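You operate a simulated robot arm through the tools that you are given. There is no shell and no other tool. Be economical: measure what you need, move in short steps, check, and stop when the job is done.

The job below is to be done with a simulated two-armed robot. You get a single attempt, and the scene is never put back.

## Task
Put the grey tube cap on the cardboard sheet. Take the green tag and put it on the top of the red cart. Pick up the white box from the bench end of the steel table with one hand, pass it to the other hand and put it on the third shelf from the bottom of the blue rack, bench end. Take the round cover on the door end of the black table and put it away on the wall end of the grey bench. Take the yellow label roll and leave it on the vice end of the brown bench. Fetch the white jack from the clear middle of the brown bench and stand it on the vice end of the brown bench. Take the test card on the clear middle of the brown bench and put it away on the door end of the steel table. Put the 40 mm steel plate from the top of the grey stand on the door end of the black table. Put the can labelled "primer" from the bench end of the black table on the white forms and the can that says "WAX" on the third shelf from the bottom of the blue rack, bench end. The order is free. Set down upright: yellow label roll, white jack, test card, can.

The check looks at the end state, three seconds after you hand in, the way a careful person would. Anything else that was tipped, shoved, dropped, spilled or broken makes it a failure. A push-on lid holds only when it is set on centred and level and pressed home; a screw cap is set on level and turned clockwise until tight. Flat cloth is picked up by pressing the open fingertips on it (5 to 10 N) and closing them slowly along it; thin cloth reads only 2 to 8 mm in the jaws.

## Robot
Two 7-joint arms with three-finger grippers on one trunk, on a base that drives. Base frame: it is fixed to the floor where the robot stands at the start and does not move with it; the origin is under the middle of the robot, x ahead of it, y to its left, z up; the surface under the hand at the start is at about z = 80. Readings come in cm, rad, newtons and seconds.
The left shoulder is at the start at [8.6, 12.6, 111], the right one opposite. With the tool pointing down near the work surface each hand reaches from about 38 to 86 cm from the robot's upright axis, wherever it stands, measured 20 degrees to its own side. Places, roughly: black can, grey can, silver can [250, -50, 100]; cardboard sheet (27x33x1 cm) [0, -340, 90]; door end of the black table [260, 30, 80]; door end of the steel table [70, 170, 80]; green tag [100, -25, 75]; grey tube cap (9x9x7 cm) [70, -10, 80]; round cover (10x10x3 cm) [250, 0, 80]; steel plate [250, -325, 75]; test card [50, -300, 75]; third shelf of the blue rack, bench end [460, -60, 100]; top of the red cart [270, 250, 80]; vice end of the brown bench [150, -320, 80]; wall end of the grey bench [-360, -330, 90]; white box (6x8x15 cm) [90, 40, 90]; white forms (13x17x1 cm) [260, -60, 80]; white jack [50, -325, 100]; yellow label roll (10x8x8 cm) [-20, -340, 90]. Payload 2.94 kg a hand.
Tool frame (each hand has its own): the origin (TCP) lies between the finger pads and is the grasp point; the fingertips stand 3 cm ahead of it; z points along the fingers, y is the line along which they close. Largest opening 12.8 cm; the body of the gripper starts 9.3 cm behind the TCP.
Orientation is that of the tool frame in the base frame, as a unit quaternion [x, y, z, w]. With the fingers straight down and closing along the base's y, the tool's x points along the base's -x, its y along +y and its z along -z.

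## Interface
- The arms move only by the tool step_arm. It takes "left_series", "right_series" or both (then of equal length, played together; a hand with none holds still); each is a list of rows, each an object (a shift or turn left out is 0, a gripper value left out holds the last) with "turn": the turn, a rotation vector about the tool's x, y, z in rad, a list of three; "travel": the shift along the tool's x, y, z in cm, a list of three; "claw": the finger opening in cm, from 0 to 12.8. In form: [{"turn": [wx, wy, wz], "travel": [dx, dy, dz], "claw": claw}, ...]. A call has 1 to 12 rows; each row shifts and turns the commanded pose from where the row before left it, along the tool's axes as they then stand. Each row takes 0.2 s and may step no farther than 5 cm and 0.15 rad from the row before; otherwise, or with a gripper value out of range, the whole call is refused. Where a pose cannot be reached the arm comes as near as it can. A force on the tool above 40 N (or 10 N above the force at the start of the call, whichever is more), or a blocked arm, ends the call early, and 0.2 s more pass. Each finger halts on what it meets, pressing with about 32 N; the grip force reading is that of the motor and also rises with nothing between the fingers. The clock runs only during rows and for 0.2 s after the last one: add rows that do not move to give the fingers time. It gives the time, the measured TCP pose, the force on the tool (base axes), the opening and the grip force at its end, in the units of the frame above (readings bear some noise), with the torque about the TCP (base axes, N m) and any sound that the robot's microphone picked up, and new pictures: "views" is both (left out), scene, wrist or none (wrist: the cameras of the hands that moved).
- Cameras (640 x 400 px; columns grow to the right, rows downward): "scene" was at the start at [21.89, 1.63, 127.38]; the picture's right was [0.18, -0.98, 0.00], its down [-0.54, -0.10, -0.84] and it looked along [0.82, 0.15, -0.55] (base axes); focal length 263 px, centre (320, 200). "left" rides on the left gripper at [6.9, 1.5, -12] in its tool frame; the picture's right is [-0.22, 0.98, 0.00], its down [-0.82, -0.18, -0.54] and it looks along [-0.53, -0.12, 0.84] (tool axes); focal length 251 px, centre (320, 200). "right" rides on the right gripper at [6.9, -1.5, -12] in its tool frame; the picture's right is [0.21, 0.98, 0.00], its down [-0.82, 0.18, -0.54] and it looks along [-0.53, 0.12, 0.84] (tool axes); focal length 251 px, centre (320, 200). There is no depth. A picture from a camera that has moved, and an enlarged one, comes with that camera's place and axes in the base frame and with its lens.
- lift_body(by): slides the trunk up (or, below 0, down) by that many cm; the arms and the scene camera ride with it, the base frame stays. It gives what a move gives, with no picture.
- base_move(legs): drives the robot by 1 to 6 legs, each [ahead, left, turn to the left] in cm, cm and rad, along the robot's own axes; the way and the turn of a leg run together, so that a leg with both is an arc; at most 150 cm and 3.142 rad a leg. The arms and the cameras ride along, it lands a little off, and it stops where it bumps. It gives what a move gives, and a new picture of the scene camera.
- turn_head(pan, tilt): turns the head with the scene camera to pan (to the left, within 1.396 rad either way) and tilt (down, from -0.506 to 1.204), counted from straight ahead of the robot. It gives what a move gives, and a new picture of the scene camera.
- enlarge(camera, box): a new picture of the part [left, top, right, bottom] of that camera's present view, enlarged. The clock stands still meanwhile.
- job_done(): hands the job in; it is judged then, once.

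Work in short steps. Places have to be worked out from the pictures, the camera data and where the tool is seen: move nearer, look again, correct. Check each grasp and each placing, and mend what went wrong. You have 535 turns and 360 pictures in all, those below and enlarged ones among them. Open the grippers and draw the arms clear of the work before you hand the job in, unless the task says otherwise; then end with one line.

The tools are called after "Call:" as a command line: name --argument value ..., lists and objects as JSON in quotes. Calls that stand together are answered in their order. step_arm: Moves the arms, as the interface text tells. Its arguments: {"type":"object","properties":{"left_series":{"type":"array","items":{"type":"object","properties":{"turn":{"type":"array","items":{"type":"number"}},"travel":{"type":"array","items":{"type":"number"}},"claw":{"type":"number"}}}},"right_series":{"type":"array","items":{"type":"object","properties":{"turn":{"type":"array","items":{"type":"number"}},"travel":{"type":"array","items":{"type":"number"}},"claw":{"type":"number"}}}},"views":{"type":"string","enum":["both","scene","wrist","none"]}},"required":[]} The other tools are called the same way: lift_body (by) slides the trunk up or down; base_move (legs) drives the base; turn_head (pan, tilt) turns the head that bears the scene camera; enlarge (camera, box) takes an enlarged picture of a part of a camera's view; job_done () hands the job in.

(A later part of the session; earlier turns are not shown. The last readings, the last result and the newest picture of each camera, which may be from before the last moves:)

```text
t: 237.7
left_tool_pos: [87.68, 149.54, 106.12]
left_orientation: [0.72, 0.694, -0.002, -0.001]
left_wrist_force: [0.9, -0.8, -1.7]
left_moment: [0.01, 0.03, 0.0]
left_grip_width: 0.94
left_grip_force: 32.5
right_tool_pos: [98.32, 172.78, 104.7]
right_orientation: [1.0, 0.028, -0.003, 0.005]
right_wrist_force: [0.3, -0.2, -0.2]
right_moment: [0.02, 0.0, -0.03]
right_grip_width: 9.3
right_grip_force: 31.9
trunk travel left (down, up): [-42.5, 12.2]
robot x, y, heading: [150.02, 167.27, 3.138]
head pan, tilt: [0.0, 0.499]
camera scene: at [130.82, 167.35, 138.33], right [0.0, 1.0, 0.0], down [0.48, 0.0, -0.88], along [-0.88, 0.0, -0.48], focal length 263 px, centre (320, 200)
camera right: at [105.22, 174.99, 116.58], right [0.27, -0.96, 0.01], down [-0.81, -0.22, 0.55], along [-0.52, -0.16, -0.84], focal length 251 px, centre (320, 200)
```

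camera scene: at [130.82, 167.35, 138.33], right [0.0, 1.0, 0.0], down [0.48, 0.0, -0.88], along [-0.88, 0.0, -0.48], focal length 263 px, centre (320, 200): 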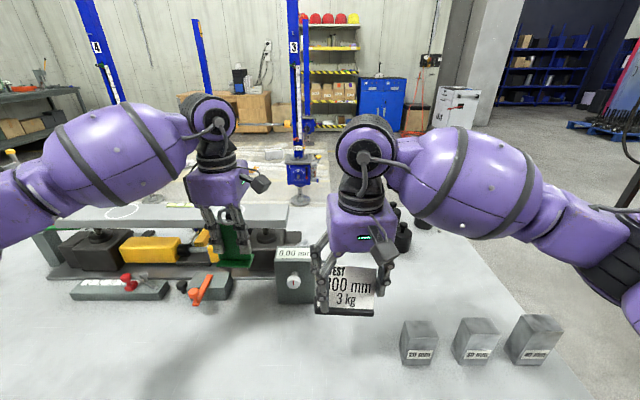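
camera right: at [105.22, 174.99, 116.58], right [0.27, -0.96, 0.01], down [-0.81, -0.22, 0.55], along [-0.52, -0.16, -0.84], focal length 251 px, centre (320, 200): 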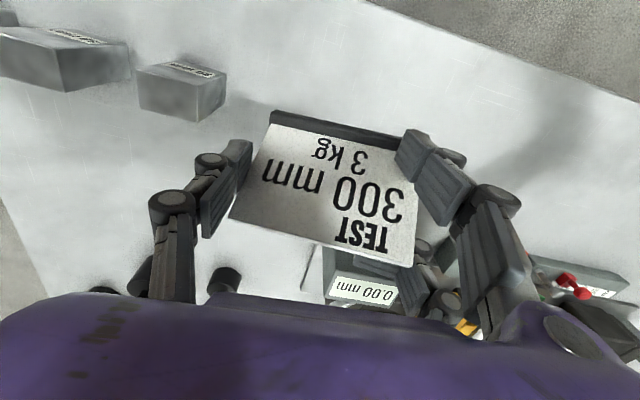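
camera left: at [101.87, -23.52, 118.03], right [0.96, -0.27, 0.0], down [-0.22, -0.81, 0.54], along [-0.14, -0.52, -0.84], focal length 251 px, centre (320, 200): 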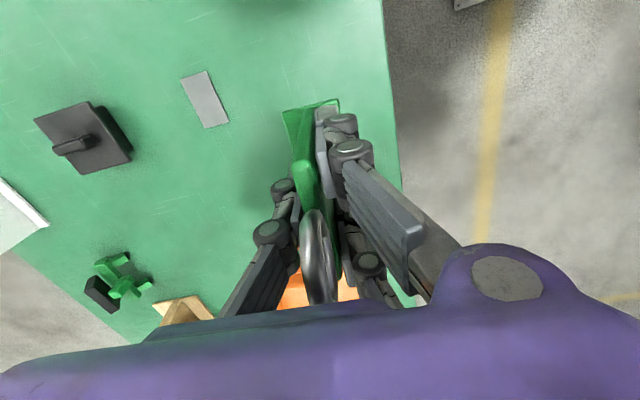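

Call:
step_arm --right_series '[{"travel": [0, 0, 4.5]}, {"travel": [0, 0, 4.5]}, {"travel": [0, 0, 4.5]}, {"travel": [0, 0, 3]}, {}]'

```text
t: 238.9
left_tool_pos: [87.73, 149.57, 106.11]
left_orientation: [0.72, 0.694, -0.001, -0.001]
left_wrist_force: [0.2, -0.2, 0.1]
left_moment: [0.02, 0.02, -0.02]
left_grip_width: 0.93
left_grip_force: 32.0
right_tool_pos: [98.36, 172.6, 88.67]
right_orientation: [1.0, 0.029, -0.002, 0.005]
right_wrist_force: [-0.7, 0.5, -0.5]
right_moment: [-0.02, -0.01, 0.01]
right_grip_width: 9.28
right_grip_force: 32.0
trunk travel left (down, up): [-42.5, 12.2]
robot x, y, heading: [150.64, 167.17, 3.135]
head pan, tilt: [0.0, 0.499]
camera scene: at [130.8, 167.37, 138.33], right [0.0, 1.0, 0.0], down [0.48, 0.0, -0.88], along [-0.88, 0.0, -0.48], focal length 263 px, centre (320, 200)
camera right: at [105.16, 174.75, 100.45], right [0.27, -0.96, 0.01], down [-0.81, -0.22, 0.55], along [-0.53, -0.16, -0.84], focal length 251 px, centre (320, 200)
```

scene: 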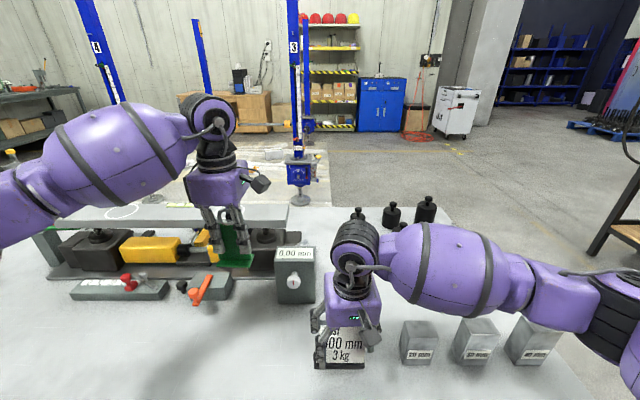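
right: 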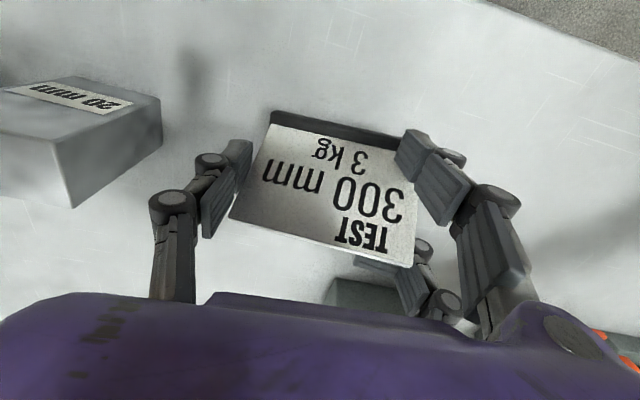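

Call:
step_arm --right_series '[{"travel": [0, 0, 1.2]}, {"travel": [0, 0, 0.8]}, {"travel": [0, 0, 0.6]}, {}]' --views "none"

Call:
step_arm --right_series '[{"travel": [0, 0, 0.4]}, {"travel": [0, 0, 0.4]}, {"travel": [0, 0, 0.3]}, {}]' --views "wrist"

```text
t: 239.9
left_tool_pos: [87.82, 149.63, 106.18]
left_orientation: [0.72, 0.694, -0.001, -0.001]
left_wrist_force: [-0.1, -0.7, -0.4]
left_moment: [0.0, 0.0, 0.03]
left_grip_width: 0.92
left_grip_force: 31.9
right_tool_pos: [98.18, 172.65, 86.15]
right_orientation: [1.0, 0.029, -0.004, 0.005]
right_wrist_force: [0.4, 2.9, 20.0]
right_moment: [0.98, -0.45, 0.05]
right_grip_width: 9.28
right_grip_force: 32.6
trunk travel left (down, up): [-42.5, 12.2]
robot x, y, heading: [149.88, 167.63, 3.141]
head pan, tilt: [0.0, 0.499]
```

```text
t: 240.9
left_tool_pos: [87.81, 149.53, 106.19]
left_orientation: [0.72, 0.694, -0.001, -0.001]
left_wrist_force: [-0.1, 0.2, -0.4]
left_moment: [-0.01, -0.03, -0.02]
left_grip_width: 0.92
left_grip_force: 31.9
right_tool_pos: [98.18, 172.4, 84.76]
right_orientation: [1.0, 0.03, -0.005, 0.005]
right_wrist_force: [-2.8, -8.6, 22.9]
right_moment: [0.67, -0.38, -0.09]
right_grip_width: 9.59
right_grip_force: 31.7
trunk travel left (down, up): [-42.5, 12.2]
robot x, y, heading: [149.8, 167.5, -3.148]
head pan, tilt: [0.0, 0.499]
camera right: at [105.1, 174.55, 96.7], right [0.27, -0.96, 0.01], down [-0.81, -0.22, 0.55], along [-0.53, -0.16, -0.84], focal length 251 px, centre (320, 200)
```

right: 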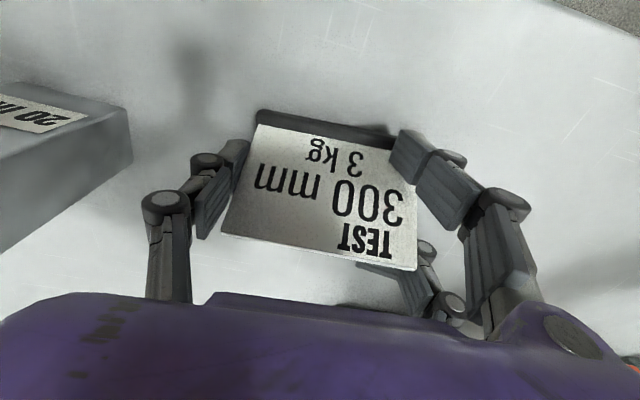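

Card is down and has settled level. I ease up slightly and open.

Call:
step_arm --right_series '[{"travel": [0, 0, -0.3]}, {"claw": 10.5}, {"claw": 12.8}, {}, {"travel": [0, 0, -2]}, {"travel": [0, 0, -4]}, {"travel": [0, 0, -4.5]}, {"travel": [0, 0, -4.5]}, {}]'

```text
t: 242.9
left_tool_pos: [87.66, 149.74, 105.98]
left_orientation: [0.719, 0.695, -0.001, -0.001]
left_wrist_force: [0.1, -0.5, -0.5]
left_moment: [0.02, 0.0, -0.03]
left_grip_width: 0.92
left_grip_force: 31.9
right_tool_pos: [98.24, 172.66, 100.11]
right_orientation: [1.0, 0.029, -0.003, 0.005]
right_wrist_force: [-0.2, 0.0, 0.8]
right_moment: [0.04, -0.02, 0.0]
right_grip_width: 12.79
right_grip_force: 0.0
trunk travel left (down, up): [-42.5, 12.2]
robot x, y, heading: [150.21, 167.86, 3.14]
head pan, tilt: [0.0, 0.499]
camera scene: at [130.76, 167.38, 138.31], right [0.0, 1.0, 0.0], down [0.48, 0.0, -0.88], along [-0.88, 0.0, -0.48], focal length 263 px, centre (320, 200)
camera right: at [105.17, 174.91, 111.9], right [0.27, -0.96, 0.01], down [-0.81, -0.22, 0.55], along [-0.52, -0.16, -0.84], focal length 251 px, centre (320, 200)
```

scene: 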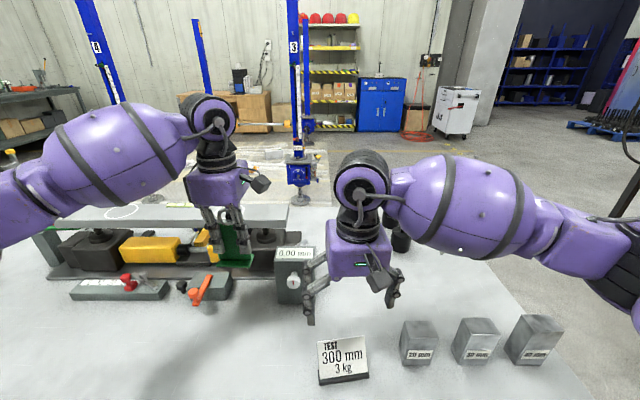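
right: 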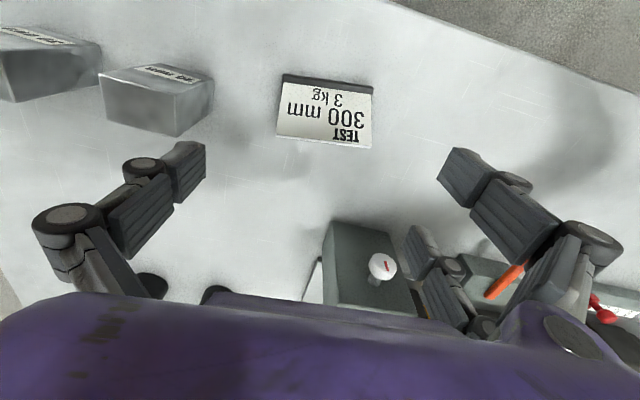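

Card stands upright. Next the tag to the red cart: raise right arm, back off and turn to face north.

Call:
step_arm --right_series '[{"travel": [0, 0, -4.5]}, {"travel": [0, 0, -4.5]}, {"travel": [0, 0, -4.5]}, {}]' --views "none"

Call:
base_move --legs '[[-22, 0, 0], [0, 0, -1.57]]'

Call:
turn_head --pan -0.6 --tilt 0.45

```text
t: 243.9
left_tool_pos: [87.71, 149.61, 106.16]
left_orientation: [0.72, 0.694, -0.001, -0.001]
left_wrist_force: [-1.1, 0.2, -0.7]
left_moment: [0.03, -0.03, 0.03]
left_grip_width: 0.89
left_grip_force: 31.9
right_tool_pos: [98.2, 172.83, 113.42]
right_orientation: [1.0, 0.028, -0.002, 0.005]
right_wrist_force: [-0.6, 0.4, 0.6]
right_moment: [0.01, -0.04, 0.02]
right_grip_width: 12.83
right_grip_force: 0.0
trunk travel left (down, up): [-42.5, 12.2]
robot x, y, heading: [150.14, 166.98, 3.144]
head pan, tilt: [0.0, 0.499]
```

```text
t: 249.4
left_tool_pos: [154.41, 229.72, 106.1]
left_orientation: [1.0, -0.021, 0.001, 0.0]
left_wrist_force: [-0.1, -0.1, -1.0]
left_moment: [0.0, 0.01, 0.0]
left_grip_width: 0.92
left_grip_force: 32.5
right_tool_pos: [177.41, 219.12, 113.56]
right_orientation: [0.726, -0.688, -0.006, 0.003]
right_wrist_force: [0.2, 0.1, -0.3]
right_moment: [0.02, 0.02, 0.02]
right_grip_width: 12.8
right_grip_force: 0.0
trunk travel left (down, up): [-42.5, 12.2]
robot x, y, heading: [171.77, 167.39, 1.566]
head pan, tilt: [0.0, 0.499]
camera scene: at [172.04, 186.75, 138.32], right [1.0, -0.01, 0.0], down [0.0, -0.48, -0.88], along [0.0, 0.88, -0.48], focal length 263 px, centre (320, 200)
```

scene: 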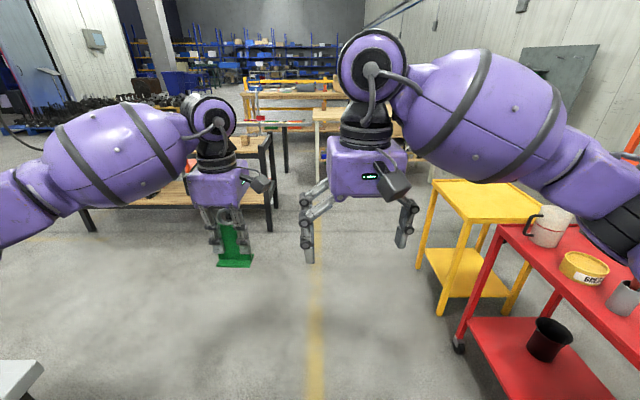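

```text
t: 250.4
left_tool_pos: [154.35, 229.78, 106.15]
left_orientation: [1.0, -0.021, 0.0, 0.0]
left_wrist_force: [0.3, -0.2, -0.1]
left_moment: [-0.02, -0.02, -0.01]
left_grip_width: 0.92
left_grip_force: 32.3
right_tool_pos: [177.49, 218.97, 113.57]
right_orientation: [0.725, -0.689, -0.005, 0.002]
right_wrist_force: [0.7, -0.8, -0.5]
right_moment: [0.01, -0.01, -0.01]
right_grip_width: 12.8
right_grip_force: 0.1
trunk travel left (down, up): [-42.5, 12.2]
robot x, y, heading: [171.88, 167.64, 1.566]
head pan, tilt: [-0.6, 0.45]
camera scene: at [177.21, 185.21, 138.77], right [0.82, -0.57, 0.0], down [-0.25, -0.36, -0.9], along [0.51, 0.74, -0.44], focal length 263 px, centre (320, 200)
```

scene: 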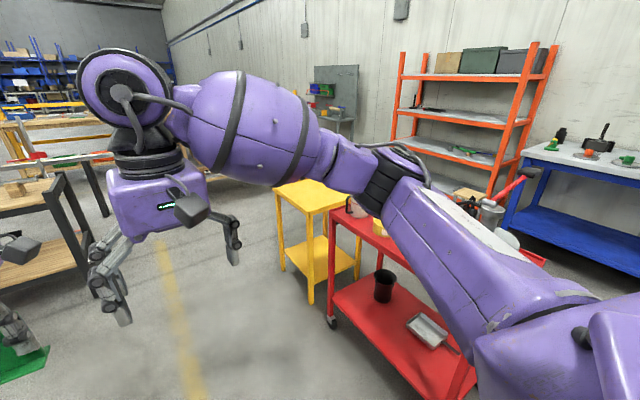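

The red cart's near (west) edge is at x≈245, y≈200–275. I drive north to y≈235 and turn to face it.

Call:
base_move --legs '[[66, 0, 0], [0, 0, -1.566]]'

Call:
turn_head --pan 0.0 --tilt 0.55

```text
t: 257.9
left_tool_pos: [234.22, 252.55, 106.09]
left_orientation: [-0.697, 0.718, -0.001, 0.001]
left_wrist_force: [-0.3, 0.3, -1.2]
left_moment: [0.01, 0.02, 0.0]
left_grip_width: 0.92
left_grip_force: 31.2
right_tool_pos: [223.73, 229.28, 113.43]
right_orientation: [-0.032, 0.999, 0.005, 0.002]
right_wrist_force: [-0.1, 0.8, -0.4]
right_moment: [0.01, 0.0, 0.0]
right_grip_width: 12.8
right_grip_force: 0.1
trunk travel left (down, up): [-42.5, 12.2]
robot x, y, heading: [171.9, 234.12, 0.007]
head pan, tilt: [-0.6, 0.45]
camera scene: at [190.05, 229.29, 138.77], right [-0.56, -0.83, 0.0], down [-0.36, 0.24, -0.9], along [0.75, -0.5, -0.44], focal length 263 px, centre (320, 200)
```

scene: 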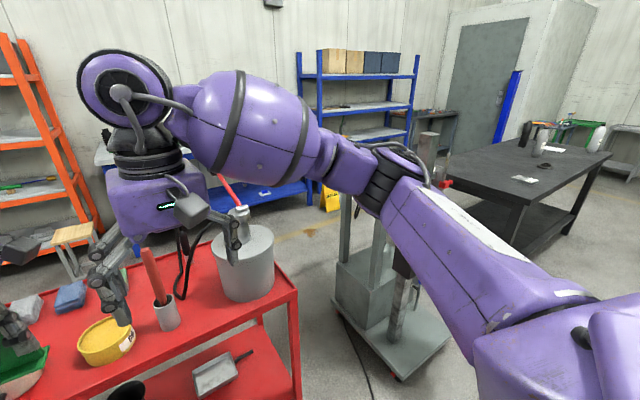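

```text
t: 258.9
left_tool_pos: [234.21, 252.57, 106.1]
left_orientation: [-0.696, 0.718, 0.0, 0.001]
left_wrist_force: [-1.1, -0.4, -0.7]
left_moment: [0.01, -0.02, -0.02]
left_grip_width: 0.93
left_grip_force: 31.9
right_tool_pos: [223.85, 229.18, 113.4]
right_orientation: [-0.033, 0.999, 0.005, 0.003]
right_wrist_force: [-0.1, -0.4, 0.1]
right_moment: [-0.01, -0.04, 0.03]
right_grip_width: 12.81
right_grip_force: 0.1
trunk travel left (down, up): [-42.5, 12.2]
robot x, y, heading: [171.83, 234.21, 0.006]
head pan, tilt: [0.0, 0.55]
camera scene: at [191.4, 234.49, 137.87], right [0.01, -1.0, 0.0], down [-0.52, 0.0, -0.85], along [0.85, 0.01, -0.52], focal length 263 px, centre (320, 200)
```

scene: 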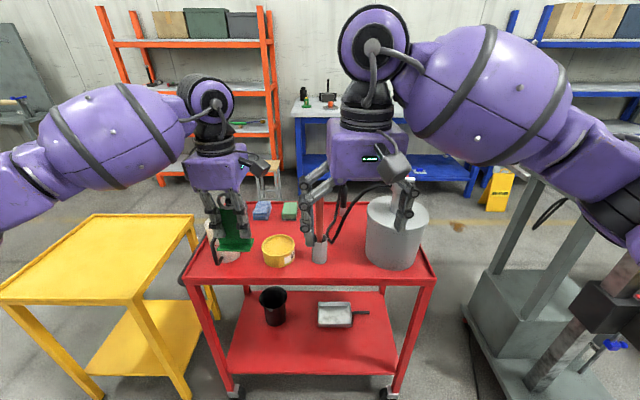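

Call:
enlarge --camera "scene" --box '[170, 180, 450, 300]'

Call:
step_arm --left_series '[{}]' --right_series '[{}]' --views "wrist"

```text
2.29 times, centred on (310, 240) of scene
camera zoom: at [191.4, 234.49, 137.87], right [0.01, -1.0, 0.0], down [-0.52, 0.0, -0.85], along [0.85, 0.01, -0.52], focal length 601 px, centre (343, 109)
```

zoom: 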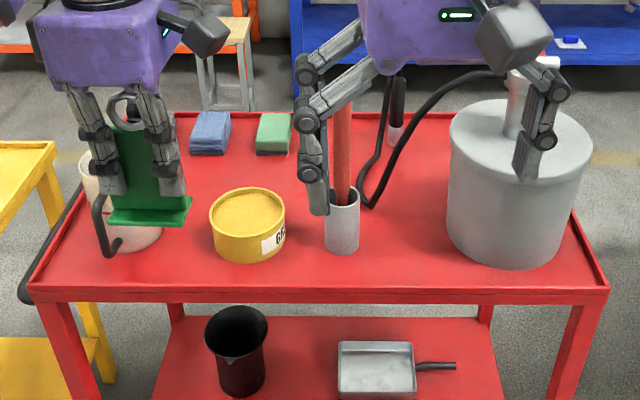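

```text
t: 259.3
left_tool_pos: [234.25, 252.73, 106.07]
left_orientation: [-0.697, 0.717, 0.0, 0.001]
left_wrist_force: [0.3, 0.5, -1.3]
left_moment: [0.01, 0.0, 0.03]
left_grip_width: 0.93
left_grip_force: 32.0
right_tool_pos: [223.75, 229.29, 113.39]
right_orientation: [-0.032, 0.999, 0.006, 0.003]
right_wrist_force: [0.0, -0.7, -0.5]
right_moment: [-0.04, -0.01, 0.03]
right_grip_width: 12.81
right_grip_force: 0.1
trunk travel left (down, up): [-42.5, 12.2]
robot x, y, heading: [172.3, 234.12, 0.007]
head pan, tilt: [0.0, 0.55]
camera right: at [217.0, 227.3, 125.33], right [-0.28, 0.96, 0.01], down [0.81, 0.23, 0.55], along [0.52, 0.16, -0.84], focal length 251 px, centre (320, 200)
camera left: at [232.49, 245.75, 118.04], right [-0.97, 0.24, 0.0], down [0.2, 0.82, 0.54], along [0.13, 0.52, -0.84], focal length 251 px, centre (320, 200)
```

right: 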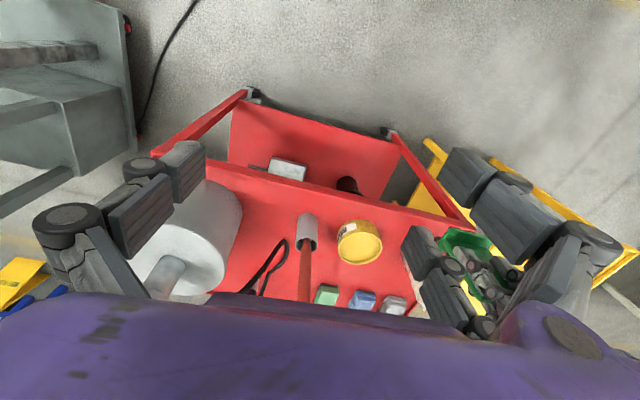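
left: 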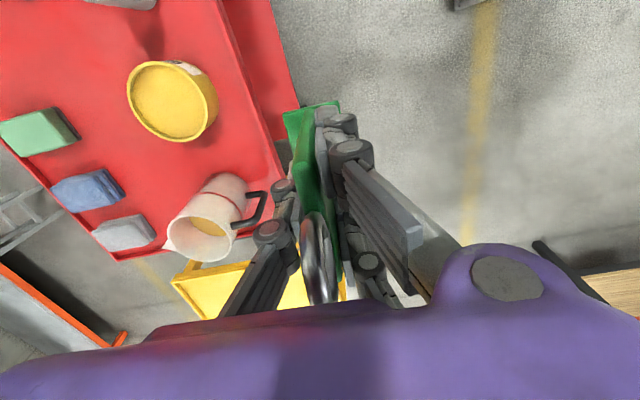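

The free spot is between the cup and the big pot, about (252, 227). I shift the robot 26 cm toward -y so the tag lines up with it.

Call:
base_move --legs '[[0, -26, 0]]'

Call:
enlarge --camera "scene" --box '[100, 130, 400, 300]'

```text
t: 262.2
left_tool_pos: [234.36, 226.82, 106.12]
left_orientation: [-0.699, 0.715, 0.0, 0.001]
left_wrist_force: [0.5, 0.7, -0.7]
left_moment: [0.02, 0.02, 0.02]
left_grip_width: 0.92
left_grip_force: 32.0
right_tool_pos: [224.17, 203.56, 113.52]
right_orientation: [-0.036, 0.999, 0.005, 0.002]
right_wrist_force: [-0.1, -0.9, 0.2]
right_moment: [-0.04, -0.01, 0.03]
right_grip_width: 12.79
right_grip_force: 0.1
trunk travel left (down, up): [-42.5, 12.2]
robot x, y, heading: [172.13, 208.45, 0.015]
head pan, tilt: [0.0, 0.55]
camera scene: at [191.67, 208.59, 137.87], right [0.01, -1.0, 0.0], down [-0.52, -0.01, -0.85], along [0.85, 0.01, -0.52], focal length 263 px, centre (320, 200)
```

scene: 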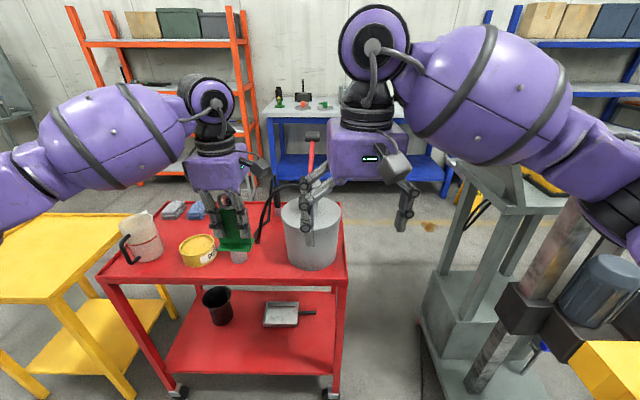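

```text
2.13 times, centred on (250, 215) of scene
camera zoom: at [191.67, 208.59, 137.87], right [0.01, -1.0, 0.0], down [-0.52, -0.01, -0.85], along [0.85, 0.01, -0.52], focal length 561 px, centre (469, 168)
```

zoom: 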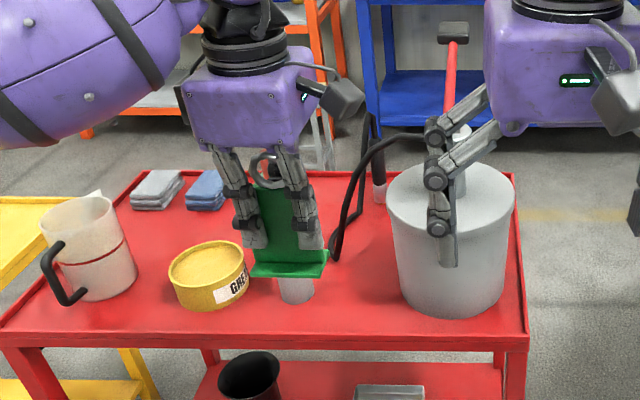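

The gap (x 246–256, y 220–233) looks free; the pump hose lies behind it at x≈260. I move the tag forward to x≈249.5 and look.

Call:
step_arm --left_series '[{"travel": [0, -3.8, 0]}, {"travel": [0, -3.8, 0]}, {"travel": [0, -3.8, 0]}, {"travel": [0, -3.8, 0]}, {}]'

```text
t: 263.4
left_tool_pos: [249.49, 226.7, 106.27]
left_orientation: [-0.698, 0.716, 0.0, 0.0]
left_wrist_force: [0.8, 1.1, -0.3]
left_moment: [-0.03, -0.02, -0.01]
left_grip_width: 0.94
left_grip_force: 32.0
right_tool_pos: [224.05, 203.48, 113.54]
right_orientation: [-0.034, 0.999, 0.005, 0.002]
right_wrist_force: [-1.0, 0.5, 0.3]
right_moment: [0.01, -0.03, -0.05]
right_grip_width: 12.8
right_grip_force: 0.0
trunk travel left (down, up): [-42.5, 12.2]
robot x, y, heading: [172.72, 208.76, 0.018]
head pan, tilt: [0.0, 0.55]
camera scene: at [191.59, 208.69, 137.88], right [0.01, -1.0, 0.0], down [-0.52, -0.01, -0.85], along [0.85, 0.01, -0.52], focal length 263 px, centre (320, 200)
camera left: at [247.85, 219.87, 118.12], right [-0.97, 0.24, 0.0], down [0.2, 0.82, 0.54], along [0.13, 0.53, -0.84], focal length 251 px, centre (320, 200)
```

scene: 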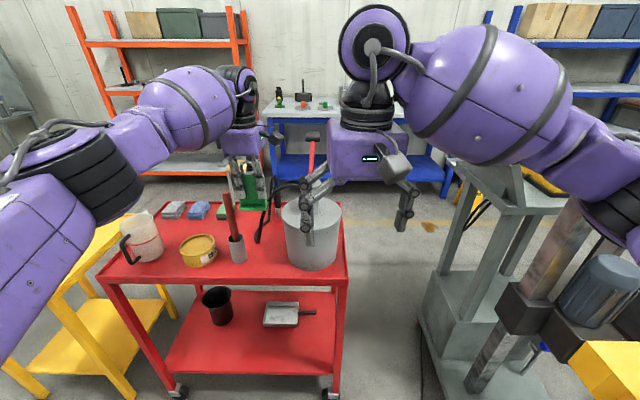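
left: 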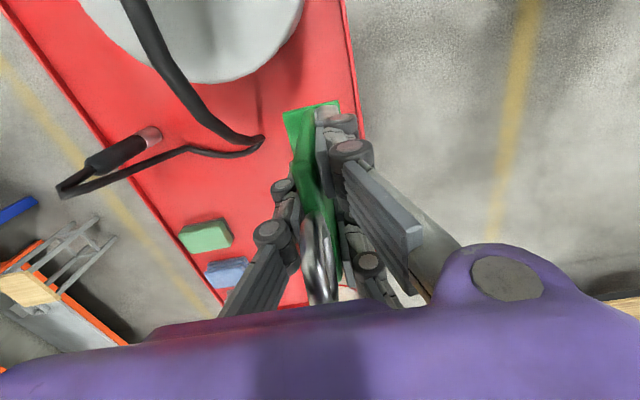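

Call:
step_arm --left_series '[{"travel": [0, 0, 4]}, {"travel": [0, 0, 4]}, {"travel": [0, 0, 4]}, {"travel": [0, 0, 3.5]}, {}]'

```text
t: 264.6
left_tool_pos: [249.6, 226.56, 90.64]
left_orientation: [-0.699, 0.715, -0.002, 0.001]
left_wrist_force: [-0.5, 1.0, -1.2]
left_moment: [-0.02, 0.01, -0.02]
left_grip_width: 0.93
left_grip_force: 31.9
right_tool_pos: [224.03, 203.58, 113.38]
right_orientation: [-0.034, 0.999, 0.006, 0.002]
right_wrist_force: [-0.2, -0.7, -0.3]
right_moment: [0.01, -0.02, -0.03]
right_grip_width: 12.81
right_grip_force: 0.0
trunk travel left (down, up): [-42.5, 12.2]
robot x, y, heading: [172.31, 208.55, 0.014]
head pan, tilt: [0.0, 0.55]
camera scene: at [191.62, 208.58, 137.88], right [0.01, -1.0, 0.0], down [-0.52, -0.01, -0.85], along [0.85, 0.01, -0.52], focal length 263 px, centre (320, 200)
camera left: at [247.86, 219.69, 102.49], right [-0.97, 0.24, 0.0], down [0.2, 0.82, 0.54], along [0.13, 0.53, -0.84], focal length 251 px, centre (320, 200)
```

scene: 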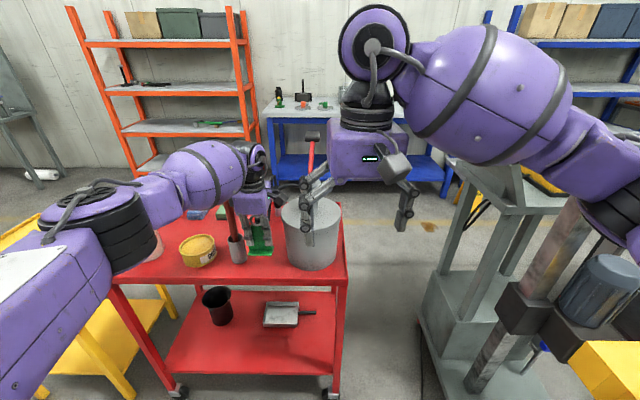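
left: 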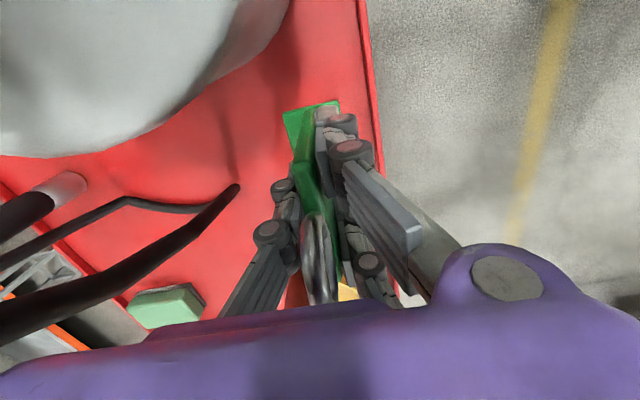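

Call:
step_arm --left_series '[{"travel": [0, -0.7, 1.5]}, {"travel": [0, 0, 1]}, {"travel": [0, 0, 0.6]}, {"travel": [0, 0, 0.5]}, {}]' --views "none"

Call:
step_arm --left_series '[{"travel": [0, 0, 0.5]}, {"travel": [0, 0, 0.4]}, {"travel": [0, 0, 0.4]}, {}]' --views "wrist"

```text
t: 265.8
left_tool_pos: [250.02, 226.45, 86.87]
left_orientation: [-0.699, 0.715, -0.001, 0.001]
left_wrist_force: [0.7, 0.5, -0.1]
left_moment: [0.01, 0.03, -0.02]
left_grip_width: 0.93
left_grip_force: 32.3
right_tool_pos: [224.16, 203.57, 113.38]
right_orientation: [-0.035, 0.999, 0.005, 0.003]
right_wrist_force: [0.2, -0.7, -0.5]
right_moment: [0.01, 0.02, 0.06]
right_grip_width: 12.78
right_grip_force: 0.1
trunk travel left (down, up): [-42.5, 12.2]
robot x, y, heading: [172.25, 208.3, 0.015]
head pan, tilt: [0.0, 0.55]
```

```text
t: 266.8
left_tool_pos: [250.25, 226.46, 85.72]
left_orientation: [-0.699, 0.715, -0.002, 0.0]
left_wrist_force: [-0.6, 0.3, -0.9]
left_moment: [0.0, 0.02, -0.01]
left_grip_width: 0.92
left_grip_force: 32.2
right_tool_pos: [224.08, 203.6, 113.54]
right_orientation: [-0.035, 0.999, 0.005, 0.002]
right_wrist_force: [-0.1, -0.1, -0.7]
right_moment: [-0.02, 0.03, 0.01]
right_grip_width: 12.79
right_grip_force: 0.2
trunk travel left (down, up): [-42.5, 12.2]
robot x, y, heading: [171.92, 207.95, 0.014]
head pan, tilt: [0.0, 0.55]
camera left: at [248.61, 219.62, 97.62], right [-0.97, 0.24, 0.0], down [0.2, 0.82, 0.54], along [0.13, 0.53, -0.84], focal length 251 px, centre (320, 200)
```

left: 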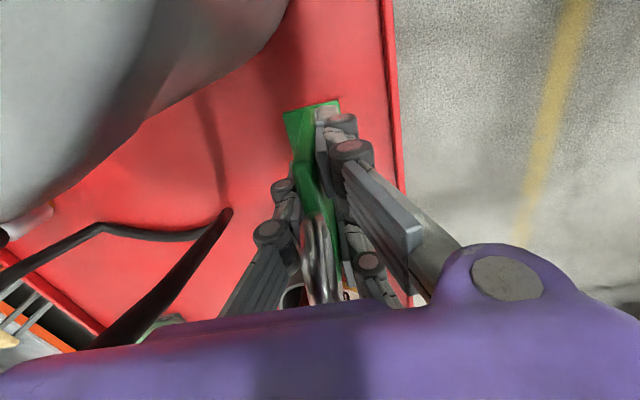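

Call:
step_arm --left_series '[{"travel": [0, 0, 0.5]}, {"travel": [0, 0, 0.4]}, {"travel": [0, 0, 0.4]}, {"travel": [0, 0, 0.4]}, {}]' --views "wrist"

```text
t: 268.0
left_tool_pos: [250.12, 226.38, 83.99]
left_orientation: [-0.698, 0.716, -0.001, 0.001]
left_wrist_force: [-0.3, 0.3, 0.2]
left_moment: [0.02, -0.03, -0.02]
left_grip_width: 0.89
left_grip_force: 32.6
right_tool_pos: [224.1, 203.62, 113.39]
right_orientation: [-0.035, 0.999, 0.006, 0.003]
right_wrist_force: [0.5, -0.1, 0.3]
right_moment: [0.0, -0.01, -0.03]
right_grip_width: 12.78
right_grip_force: 0.1
trunk travel left (down, up): [-42.5, 12.2]
robot x, y, heading: [172.12, 208.02, 0.009]
head pan, tilt: [0.0, 0.55]
camera left: at [248.58, 219.67, 95.99], right [-0.97, 0.24, 0.0], down [0.2, 0.82, 0.54], along [0.13, 0.53, -0.84], focal length 251 px, centre (320, 200)
```

left: 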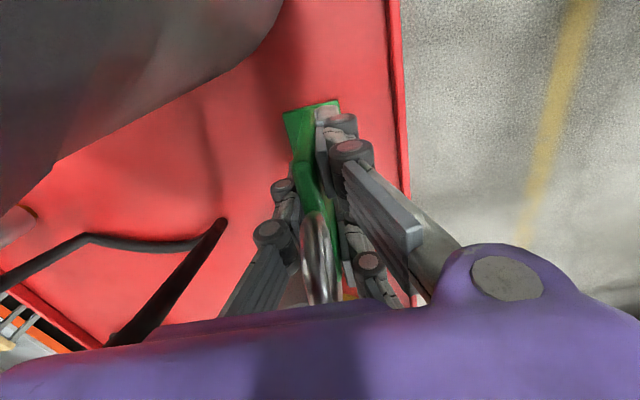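

Call:
step_arm --left_series '[{"travel": [0, 0, 0.6]}, {"travel": [0, 0, 0.6]}, {"travel": [0, 0, 0.5]}, {"travel": [0, 0, 0.5]}, {}]' --views "none"

```text
t: 268.6
left_tool_pos: [250.52, 226.4, 84.06]
left_orientation: [-0.699, 0.715, -0.004, 0.003]
left_wrist_force: [-10.7, 0.9, 26.2]
left_moment: [0.43, 0.49, 0.08]
left_grip_width: 0.95
left_grip_force: 32.2
right_tool_pos: [223.76, 203.53, 113.52]
right_orientation: [-0.035, 0.999, 0.006, 0.003]
right_wrist_force: [0.9, 0.9, 0.3]
right_moment: [0.04, 0.05, -0.01]
right_grip_width: 12.77
right_grip_force: 0.2
trunk travel left (down, up): [-42.5, 12.2]
robot x, y, heading: [172.07, 208.46, 0.015]
head pan, tilt: [0.0, 0.55]
stopped in row 3 (left hand): the force on the tool passed its limit at 44 N (the readings are from after the stop); the commanded pose is now the measured one
```

Contact. I release and rise.

Call:
step_arm --left_series '[{"travel": [0, 0, -0.2], "claw": 2}, {"claw": 3.5}, {}, {"travel": [0, 0, -2]}, {"travel": [0, 0, -4]}, {"travel": [0, 0, -4.5]}, {"travel": [0, 0, -4.5]}, {"travel": [0, 0, -4.5]}, {"travel": [0, 0, -3]}, {}]'

```text
t: 270.8
left_tool_pos: [250.54, 226.67, 106.08]
left_orientation: [-0.699, 0.715, -0.004, 0.003]
left_wrist_force: [0.0, -0.6, -0.2]
left_moment: [0.0, 0.0, 0.01]
left_grip_width: 3.5
left_grip_force: 0.1
right_tool_pos: [224.11, 203.61, 113.45]
right_orientation: [-0.035, 0.999, 0.005, 0.002]
right_wrist_force: [-0.7, -0.1, 0.4]
right_moment: [0.01, 0.04, -0.04]
right_grip_width: 12.81
right_grip_force: 0.1
trunk travel left (down, up): [-42.5, 12.2]
robot x, y, heading: [172.17, 208.15, 0.02]
head pan, tilt: [0.0, 0.55]
camera scene: at [191.69, 208.61, 137.86], right [0.01, -1.0, 0.0], down [-0.52, -0.01, -0.85], along [0.85, 0.01, -0.52], focal length 263 px, centre (320, 200)
camera left: at [248.67, 219.91, 118.17], right [-0.97, 0.24, -0.01], down [0.19, 0.82, 0.54], along [0.14, 0.52, -0.84], focal length 251 px, centre (320, 200)
```

scene: 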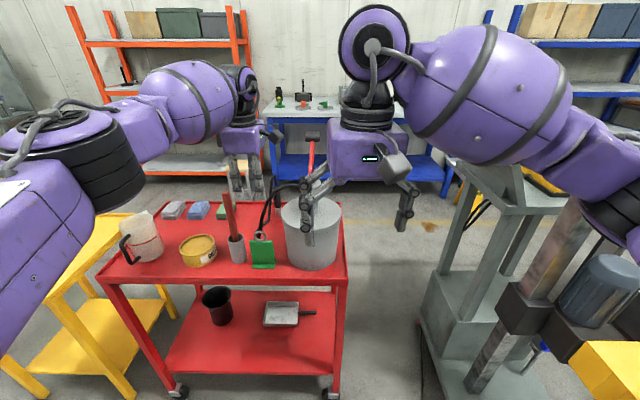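
left: 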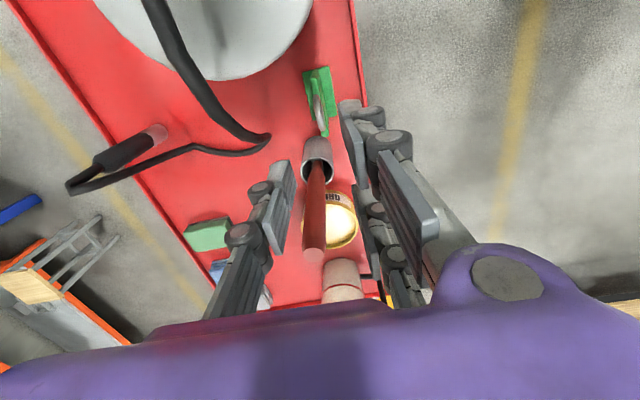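

The tag stands on the red cart. Now I withdraw the left arm and turn it back straight, then head for the white box.

Call:
step_arm --left_series '[{"travel": [0, 4.5, 0]}, {"travel": [0, 4.5, 0]}, {"travel": [0, 4.5, 0]}, {"travel": [0, 4.5, 0]}, {"turn": [0, 0, 0.14], "claw": 12}, {"turn": [0, 0, 0.14]}, {"turn": [0, 0, 0.14]}, {"turn": [0, 0, 0.14]}, {"turn": [0, 0, 0.14]}, {"turn": [0, 0, 0.14]}, {"turn": [0, 0, 0.14]}, {}]' --views "none"

Call:
step_arm --left_series '[{"turn": [0, 0, 0.14]}, {"turn": [0, 0, 0.14]}, {"turn": [0, 0, 0.14]}, {"turn": [0, 0, 0.14]}, {}]' --views "none"

Call:
base_move --legs '[[0, 0, 1.57], [0, 0, 1.56], [0, 75, 0], [0, 73, 0]]'

```text
t: 273.4
left_tool_pos: [232.44, 226.93, 105.98]
left_orientation: [-0.279, 0.96, -0.002, 0.004]
left_wrist_force: [-0.8, 0.7, -0.9]
left_moment: [-0.02, -0.02, 0.01]
left_grip_width: 11.98
left_grip_force: 0.1
right_tool_pos: [224.1, 203.55, 113.4]
right_orientation: [-0.035, 0.999, 0.005, 0.002]
right_wrist_force: [-0.1, -0.5, -0.1]
right_moment: [0.01, -0.01, 0.04]
right_grip_width: 12.77
right_grip_force: 0.1
trunk travel left (down, up): [-42.5, 12.2]
robot x, y, heading: [172.31, 208.22, 0.013]
head pan, tilt: [0.0, 0.55]
```

```text
t: 274.6
left_tool_pos: [232.3, 226.73, 106.09]
left_orientation: [-0.004, 1.0, 0.0, 0.005]
left_wrist_force: [-0.1, 0.0, 0.1]
left_moment: [-0.01, -0.01, 0.01]
left_grip_width: 12.02
left_grip_force: 0.1
right_tool_pos: [224.0, 203.62, 113.47]
right_orientation: [-0.035, 0.999, 0.006, 0.002]
right_wrist_force: [0.1, -0.8, 0.2]
right_moment: [0.02, 0.01, -0.01]
right_grip_width: 12.81
right_grip_force: 0.0
trunk travel left (down, up): [-42.5, 12.2]
robot x, y, heading: [172.42, 208.33, 0.012]
head pan, tilt: [0.0, 0.55]
```

```text
t: 295.7
left_tool_pos: [113.69, 40.59, 105.97]
left_orientation: [1.0, 0.005, -0.006, -0.001]
left_wrist_force: [0.3, -0.7, 0.2]
left_moment: [0.02, -0.01, -0.04]
left_grip_width: 12.02
left_grip_force: 0.0
right_tool_pos: [122.07, 64.0, 113.51]
right_orientation: [0.999, 0.035, -0.003, 0.006]
right_wrist_force: [0.7, -0.8, 0.2]
right_moment: [0.0, -0.02, -0.01]
right_grip_width: 12.8
right_grip_force: 0.0
trunk travel left (down, up): [-42.5, 12.2]
robot x, y, heading: [173.82, 59.4, -3.125]
head pan, tilt: [0.0, 0.55]
camera scene: at [154.68, 59.05, 137.87], right [-0.01, 1.0, 0.0], down [0.52, 0.01, -0.85], along [-0.85, -0.01, -0.52], focal length 263 px, centre (320, 200)
```

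scene: 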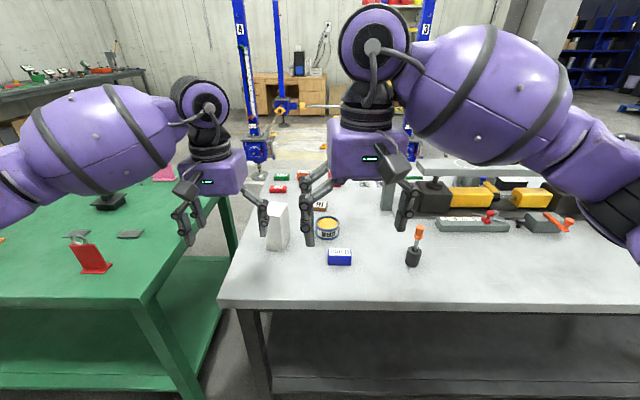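

Box at about (89, 44). I roll forward 19 cm and look with the left wrist camera.

Call:
base_move --legs '[[19, 0, -0.016]]'

Call:
step_arm --left_series '[{"travel": [0, 0, -4]}, {}]' --views "wrist"

```text
t: 297.3
left_tool_pos: [94.58, 41.79, 106.13]
left_orientation: [1.0, -0.004, -0.005, -0.001]
left_wrist_force: [-0.2, 0.0, 0.3]
left_moment: [0.03, 0.01, -0.01]
left_grip_width: 12.01
left_grip_force: 0.1
right_tool_pos: [103.09, 64.93, 113.46]
right_orientation: [1.0, 0.025, -0.002, 0.005]
right_wrist_force: [-0.2, -0.9, -0.4]
right_moment: [-0.01, -0.01, 0.03]
right_grip_width: 12.81
right_grip_force: 0.0
trunk travel left (down, up): [-42.5, 12.2]
robot x, y, heading: [154.78, 59.24, 3.134]
head pan, tilt: [0.0, 0.55]
camera scene: at [135.88, 59.34, 137.87], right [0.01, 1.0, 0.0], down [0.52, 0.0, -0.85], along [-0.85, 0.0, -0.52], focal length 263 px, centre (320, 200)
```

scene: 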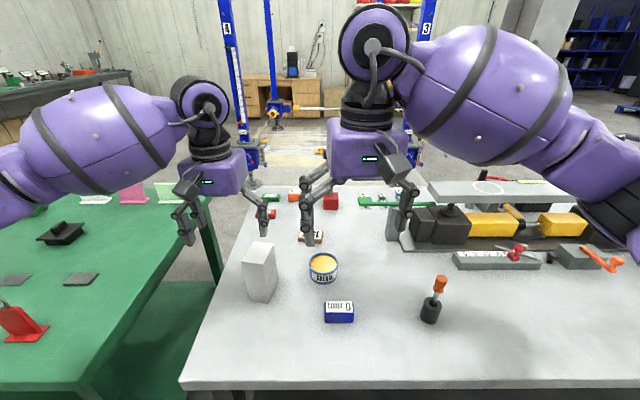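

```text
t: 297.9
left_tool_pos: [94.51, 41.8, 110.09]
left_orientation: [1.0, -0.004, -0.004, -0.002]
left_wrist_force: [-0.5, -0.7, 0.1]
left_moment: [0.01, -0.02, -0.03]
left_grip_width: 12.01
left_grip_force: 0.1
right_tool_pos: [103.22, 64.93, 113.4]
right_orientation: [1.0, 0.026, -0.003, 0.005]
right_wrist_force: [-0.9, -0.1, 0.6]
right_moment: [0.0, -0.04, -0.04]
right_grip_width: 12.79
right_grip_force: 0.0
trunk travel left (down, up): [-42.5, 12.2]
robot x, y, heading: [154.99, 59.5, 3.136]
head pan, tilt: [0.0, 0.55]
camera left: at [101.55, 40.22, 121.94], right [-0.22, -0.97, 0.0], down [-0.82, 0.19, 0.55], along [-0.53, 0.12, -0.84], focal length 251 px, centre (320, 200)
```

left: 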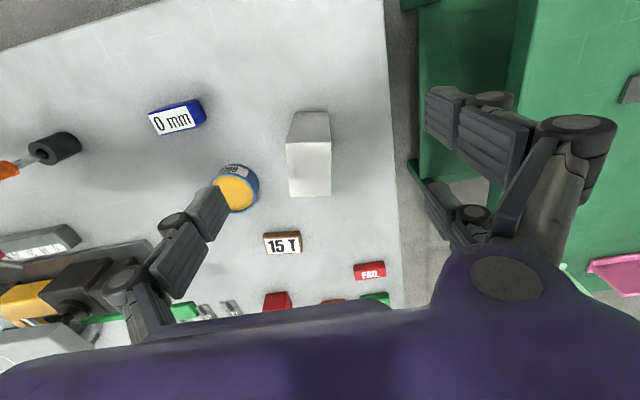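

Box centre (88.5, 44.4), short side yawed ~0.2. I align the left hand above it.

Call:
step_arm --left_series '[{"travel": [-3, -1.3, 0], "claw": 10}, {"travel": [-3, -1.3, 0]}, {"turn": [0, 0, 0.1], "travel": [0, 0, 4]}, {"turn": [0, 0, 0.1], "travel": [0, 0, 4]}, {"travel": [0, 0, 3]}, {}]'

```text
t: 299.3
left_tool_pos: [88.42, 44.47, 99.18]
left_orientation: [0.994, -0.105, -0.006, 0.0]
left_wrist_force: [-0.2, 0.3, 0.7]
left_moment: [0.0, 0.04, -0.01]
left_grip_width: 9.98
left_grip_force: 0.1
right_tool_pos: [103.21, 65.0, 113.47]
right_orientation: [1.0, 0.026, -0.003, 0.005]
right_wrist_force: [-0.8, -0.1, -0.7]
right_moment: [0.01, 0.03, -0.01]
right_grip_width: 12.8
right_grip_force: 0.0
trunk travel left (down, up): [-42.5, 12.2]
robot x, y, heading: [155.03, 59.12, 3.136]
head pan, tilt: [0.0, 0.55]
camera scene: at [135.9, 59.33, 137.87], right [0.01, 1.0, 0.0], down [0.52, 0.0, -0.85], along [-0.85, 0.0, -0.52], focal length 263 px, centre (320, 200)
camera left: at [95.1, 41.57, 111.06], right [-0.41, -0.91, 0.0], down [-0.76, 0.35, 0.55], along [-0.5, 0.22, -0.84], focal length 251 px, centre (320, 200)
```

scene: 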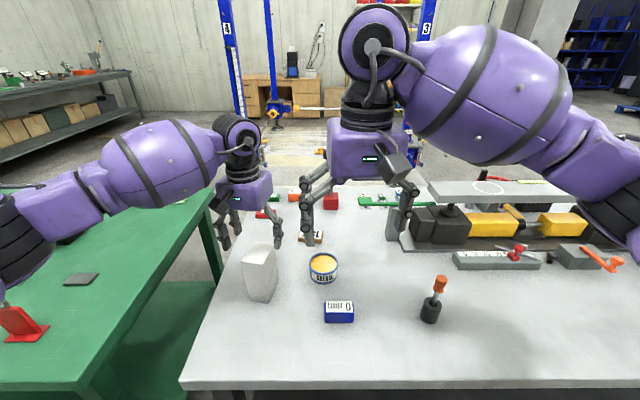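
left: 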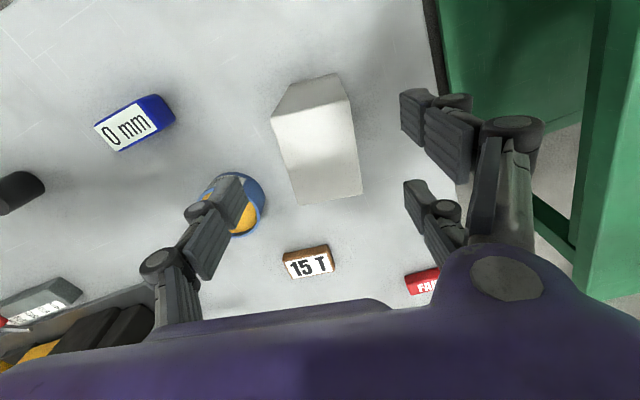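

Centred. I descend 7 cm and close on the top of the box.

Call:
step_arm --left_series '[{"travel": [0, 0, 3]}, {"travel": [0, 0, 3]}, {"travel": [0, 0, 1]}, {"claw": 8}, {"claw": 6.5}, {"claw": 5}, {"claw": 4}, {}]' --views "wrist"

```text
t: 301.1
left_tool_pos: [88.24, 44.46, 92.22]
left_orientation: [0.995, -0.104, -0.005, 0.0]
left_wrist_force: [0.3, 2.7, 0.8]
left_moment: [0.11, 0.01, -0.01]
left_grip_width: 5.44
left_grip_force: 32.1
right_tool_pos: [103.27, 65.07, 113.44]
right_orientation: [1.0, 0.026, -0.002, 0.006]
right_wrist_force: [-0.4, 0.0, -0.4]
right_moment: [-0.01, -0.01, -0.03]
right_grip_width: 12.79
right_grip_force: 0.0
trunk travel left (down, up): [-42.5, 12.2]
robot x, y, heading: [154.9, 59.15, 3.137]
head pan, tilt: [0.0, 0.55]
camera left: at [94.9, 41.57, 104.13], right [-0.41, -0.91, 0.0], down [-0.76, 0.35, 0.55], along [-0.5, 0.22, -0.84], focal length 251 px, centre (320, 200)
```

left: 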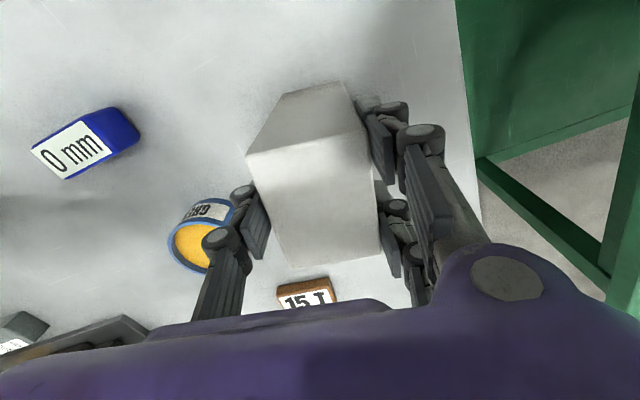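

Gripped at 5.44 cm. I lift the box, square it up, and back away from the table for the handover.

Call:
step_arm --left_series '[{"travel": [0, 0, -2]}, {"travel": [0, 0, -4.5]}, {"travel": [0, 0, -4.5]}, {"travel": [0, 0, -4.5]}, {"travel": [0, 0, -4.5]}, {"travel": [0, 0, -4.5], "turn": [0, 0, -0.1]}, {"turn": [0, 0, -0.1]}, {}]' --views "wrist"

Call:
base_move --legs '[[-20, 0, 0]]'

```text
t: 302.9
left_tool_pos: [88.61, 44.43, 116.53]
left_orientation: [1.0, -0.004, -0.004, -0.001]
left_wrist_force: [0.2, 0.0, -3.4]
left_moment: [-0.04, 0.02, 0.02]
left_grip_width: 5.44
left_grip_force: 32.3
right_tool_pos: [103.33, 64.99, 113.45]
right_orientation: [1.0, 0.026, -0.003, 0.006]
right_wrist_force: [0.7, -0.1, 0.0]
right_moment: [-0.03, 0.03, 0.01]
right_grip_width: 12.79
right_grip_force: 0.1
trunk travel left (down, up): [-42.5, 12.2]
robot x, y, heading: [155.03, 59.02, 3.136]
head pan, tilt: [0.0, 0.55]
camera left: at [95.63, 42.95, 128.39], right [-0.22, -0.97, 0.0], down [-0.81, 0.19, 0.55], along [-0.54, 0.12, -0.84], focal length 251 px, centre (320, 200)
```

left: 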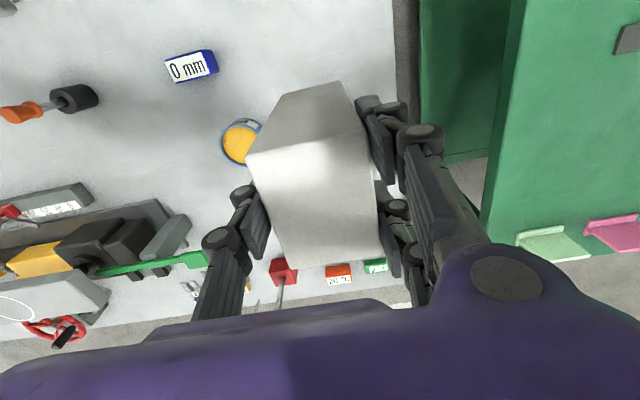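

```text
t: 304.5
left_tool_pos: [108.55, 44.38, 116.44]
left_orientation: [1.0, -0.005, -0.005, -0.001]
left_wrist_force: [-0.2, 0.8, -4.4]
left_moment: [-0.02, 0.0, -0.02]
left_grip_width: 5.47
left_grip_force: 31.5
right_tool_pos: [123.1, 64.95, 113.35]
right_orientation: [1.0, 0.025, -0.002, 0.005]
right_wrist_force: [-0.2, 0.4, -0.8]
right_moment: [0.0, 0.01, -0.03]
right_grip_width: 12.77
right_grip_force: 0.1
trunk travel left (down, up): [-42.5, 12.2]
robot x, y, heading: [174.58, 59.02, 3.132]
head pan, tilt: [0.0, 0.55]
camera scene: at [155.8, 59.24, 137.85], right [0.01, 1.0, 0.0], down [0.52, 0.0, -0.85], along [-0.85, 0.01, -0.52], focal length 263 px, centre (320, 200)
```

scene: 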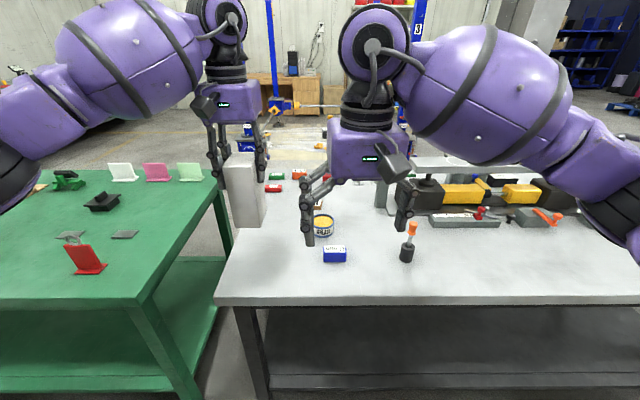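

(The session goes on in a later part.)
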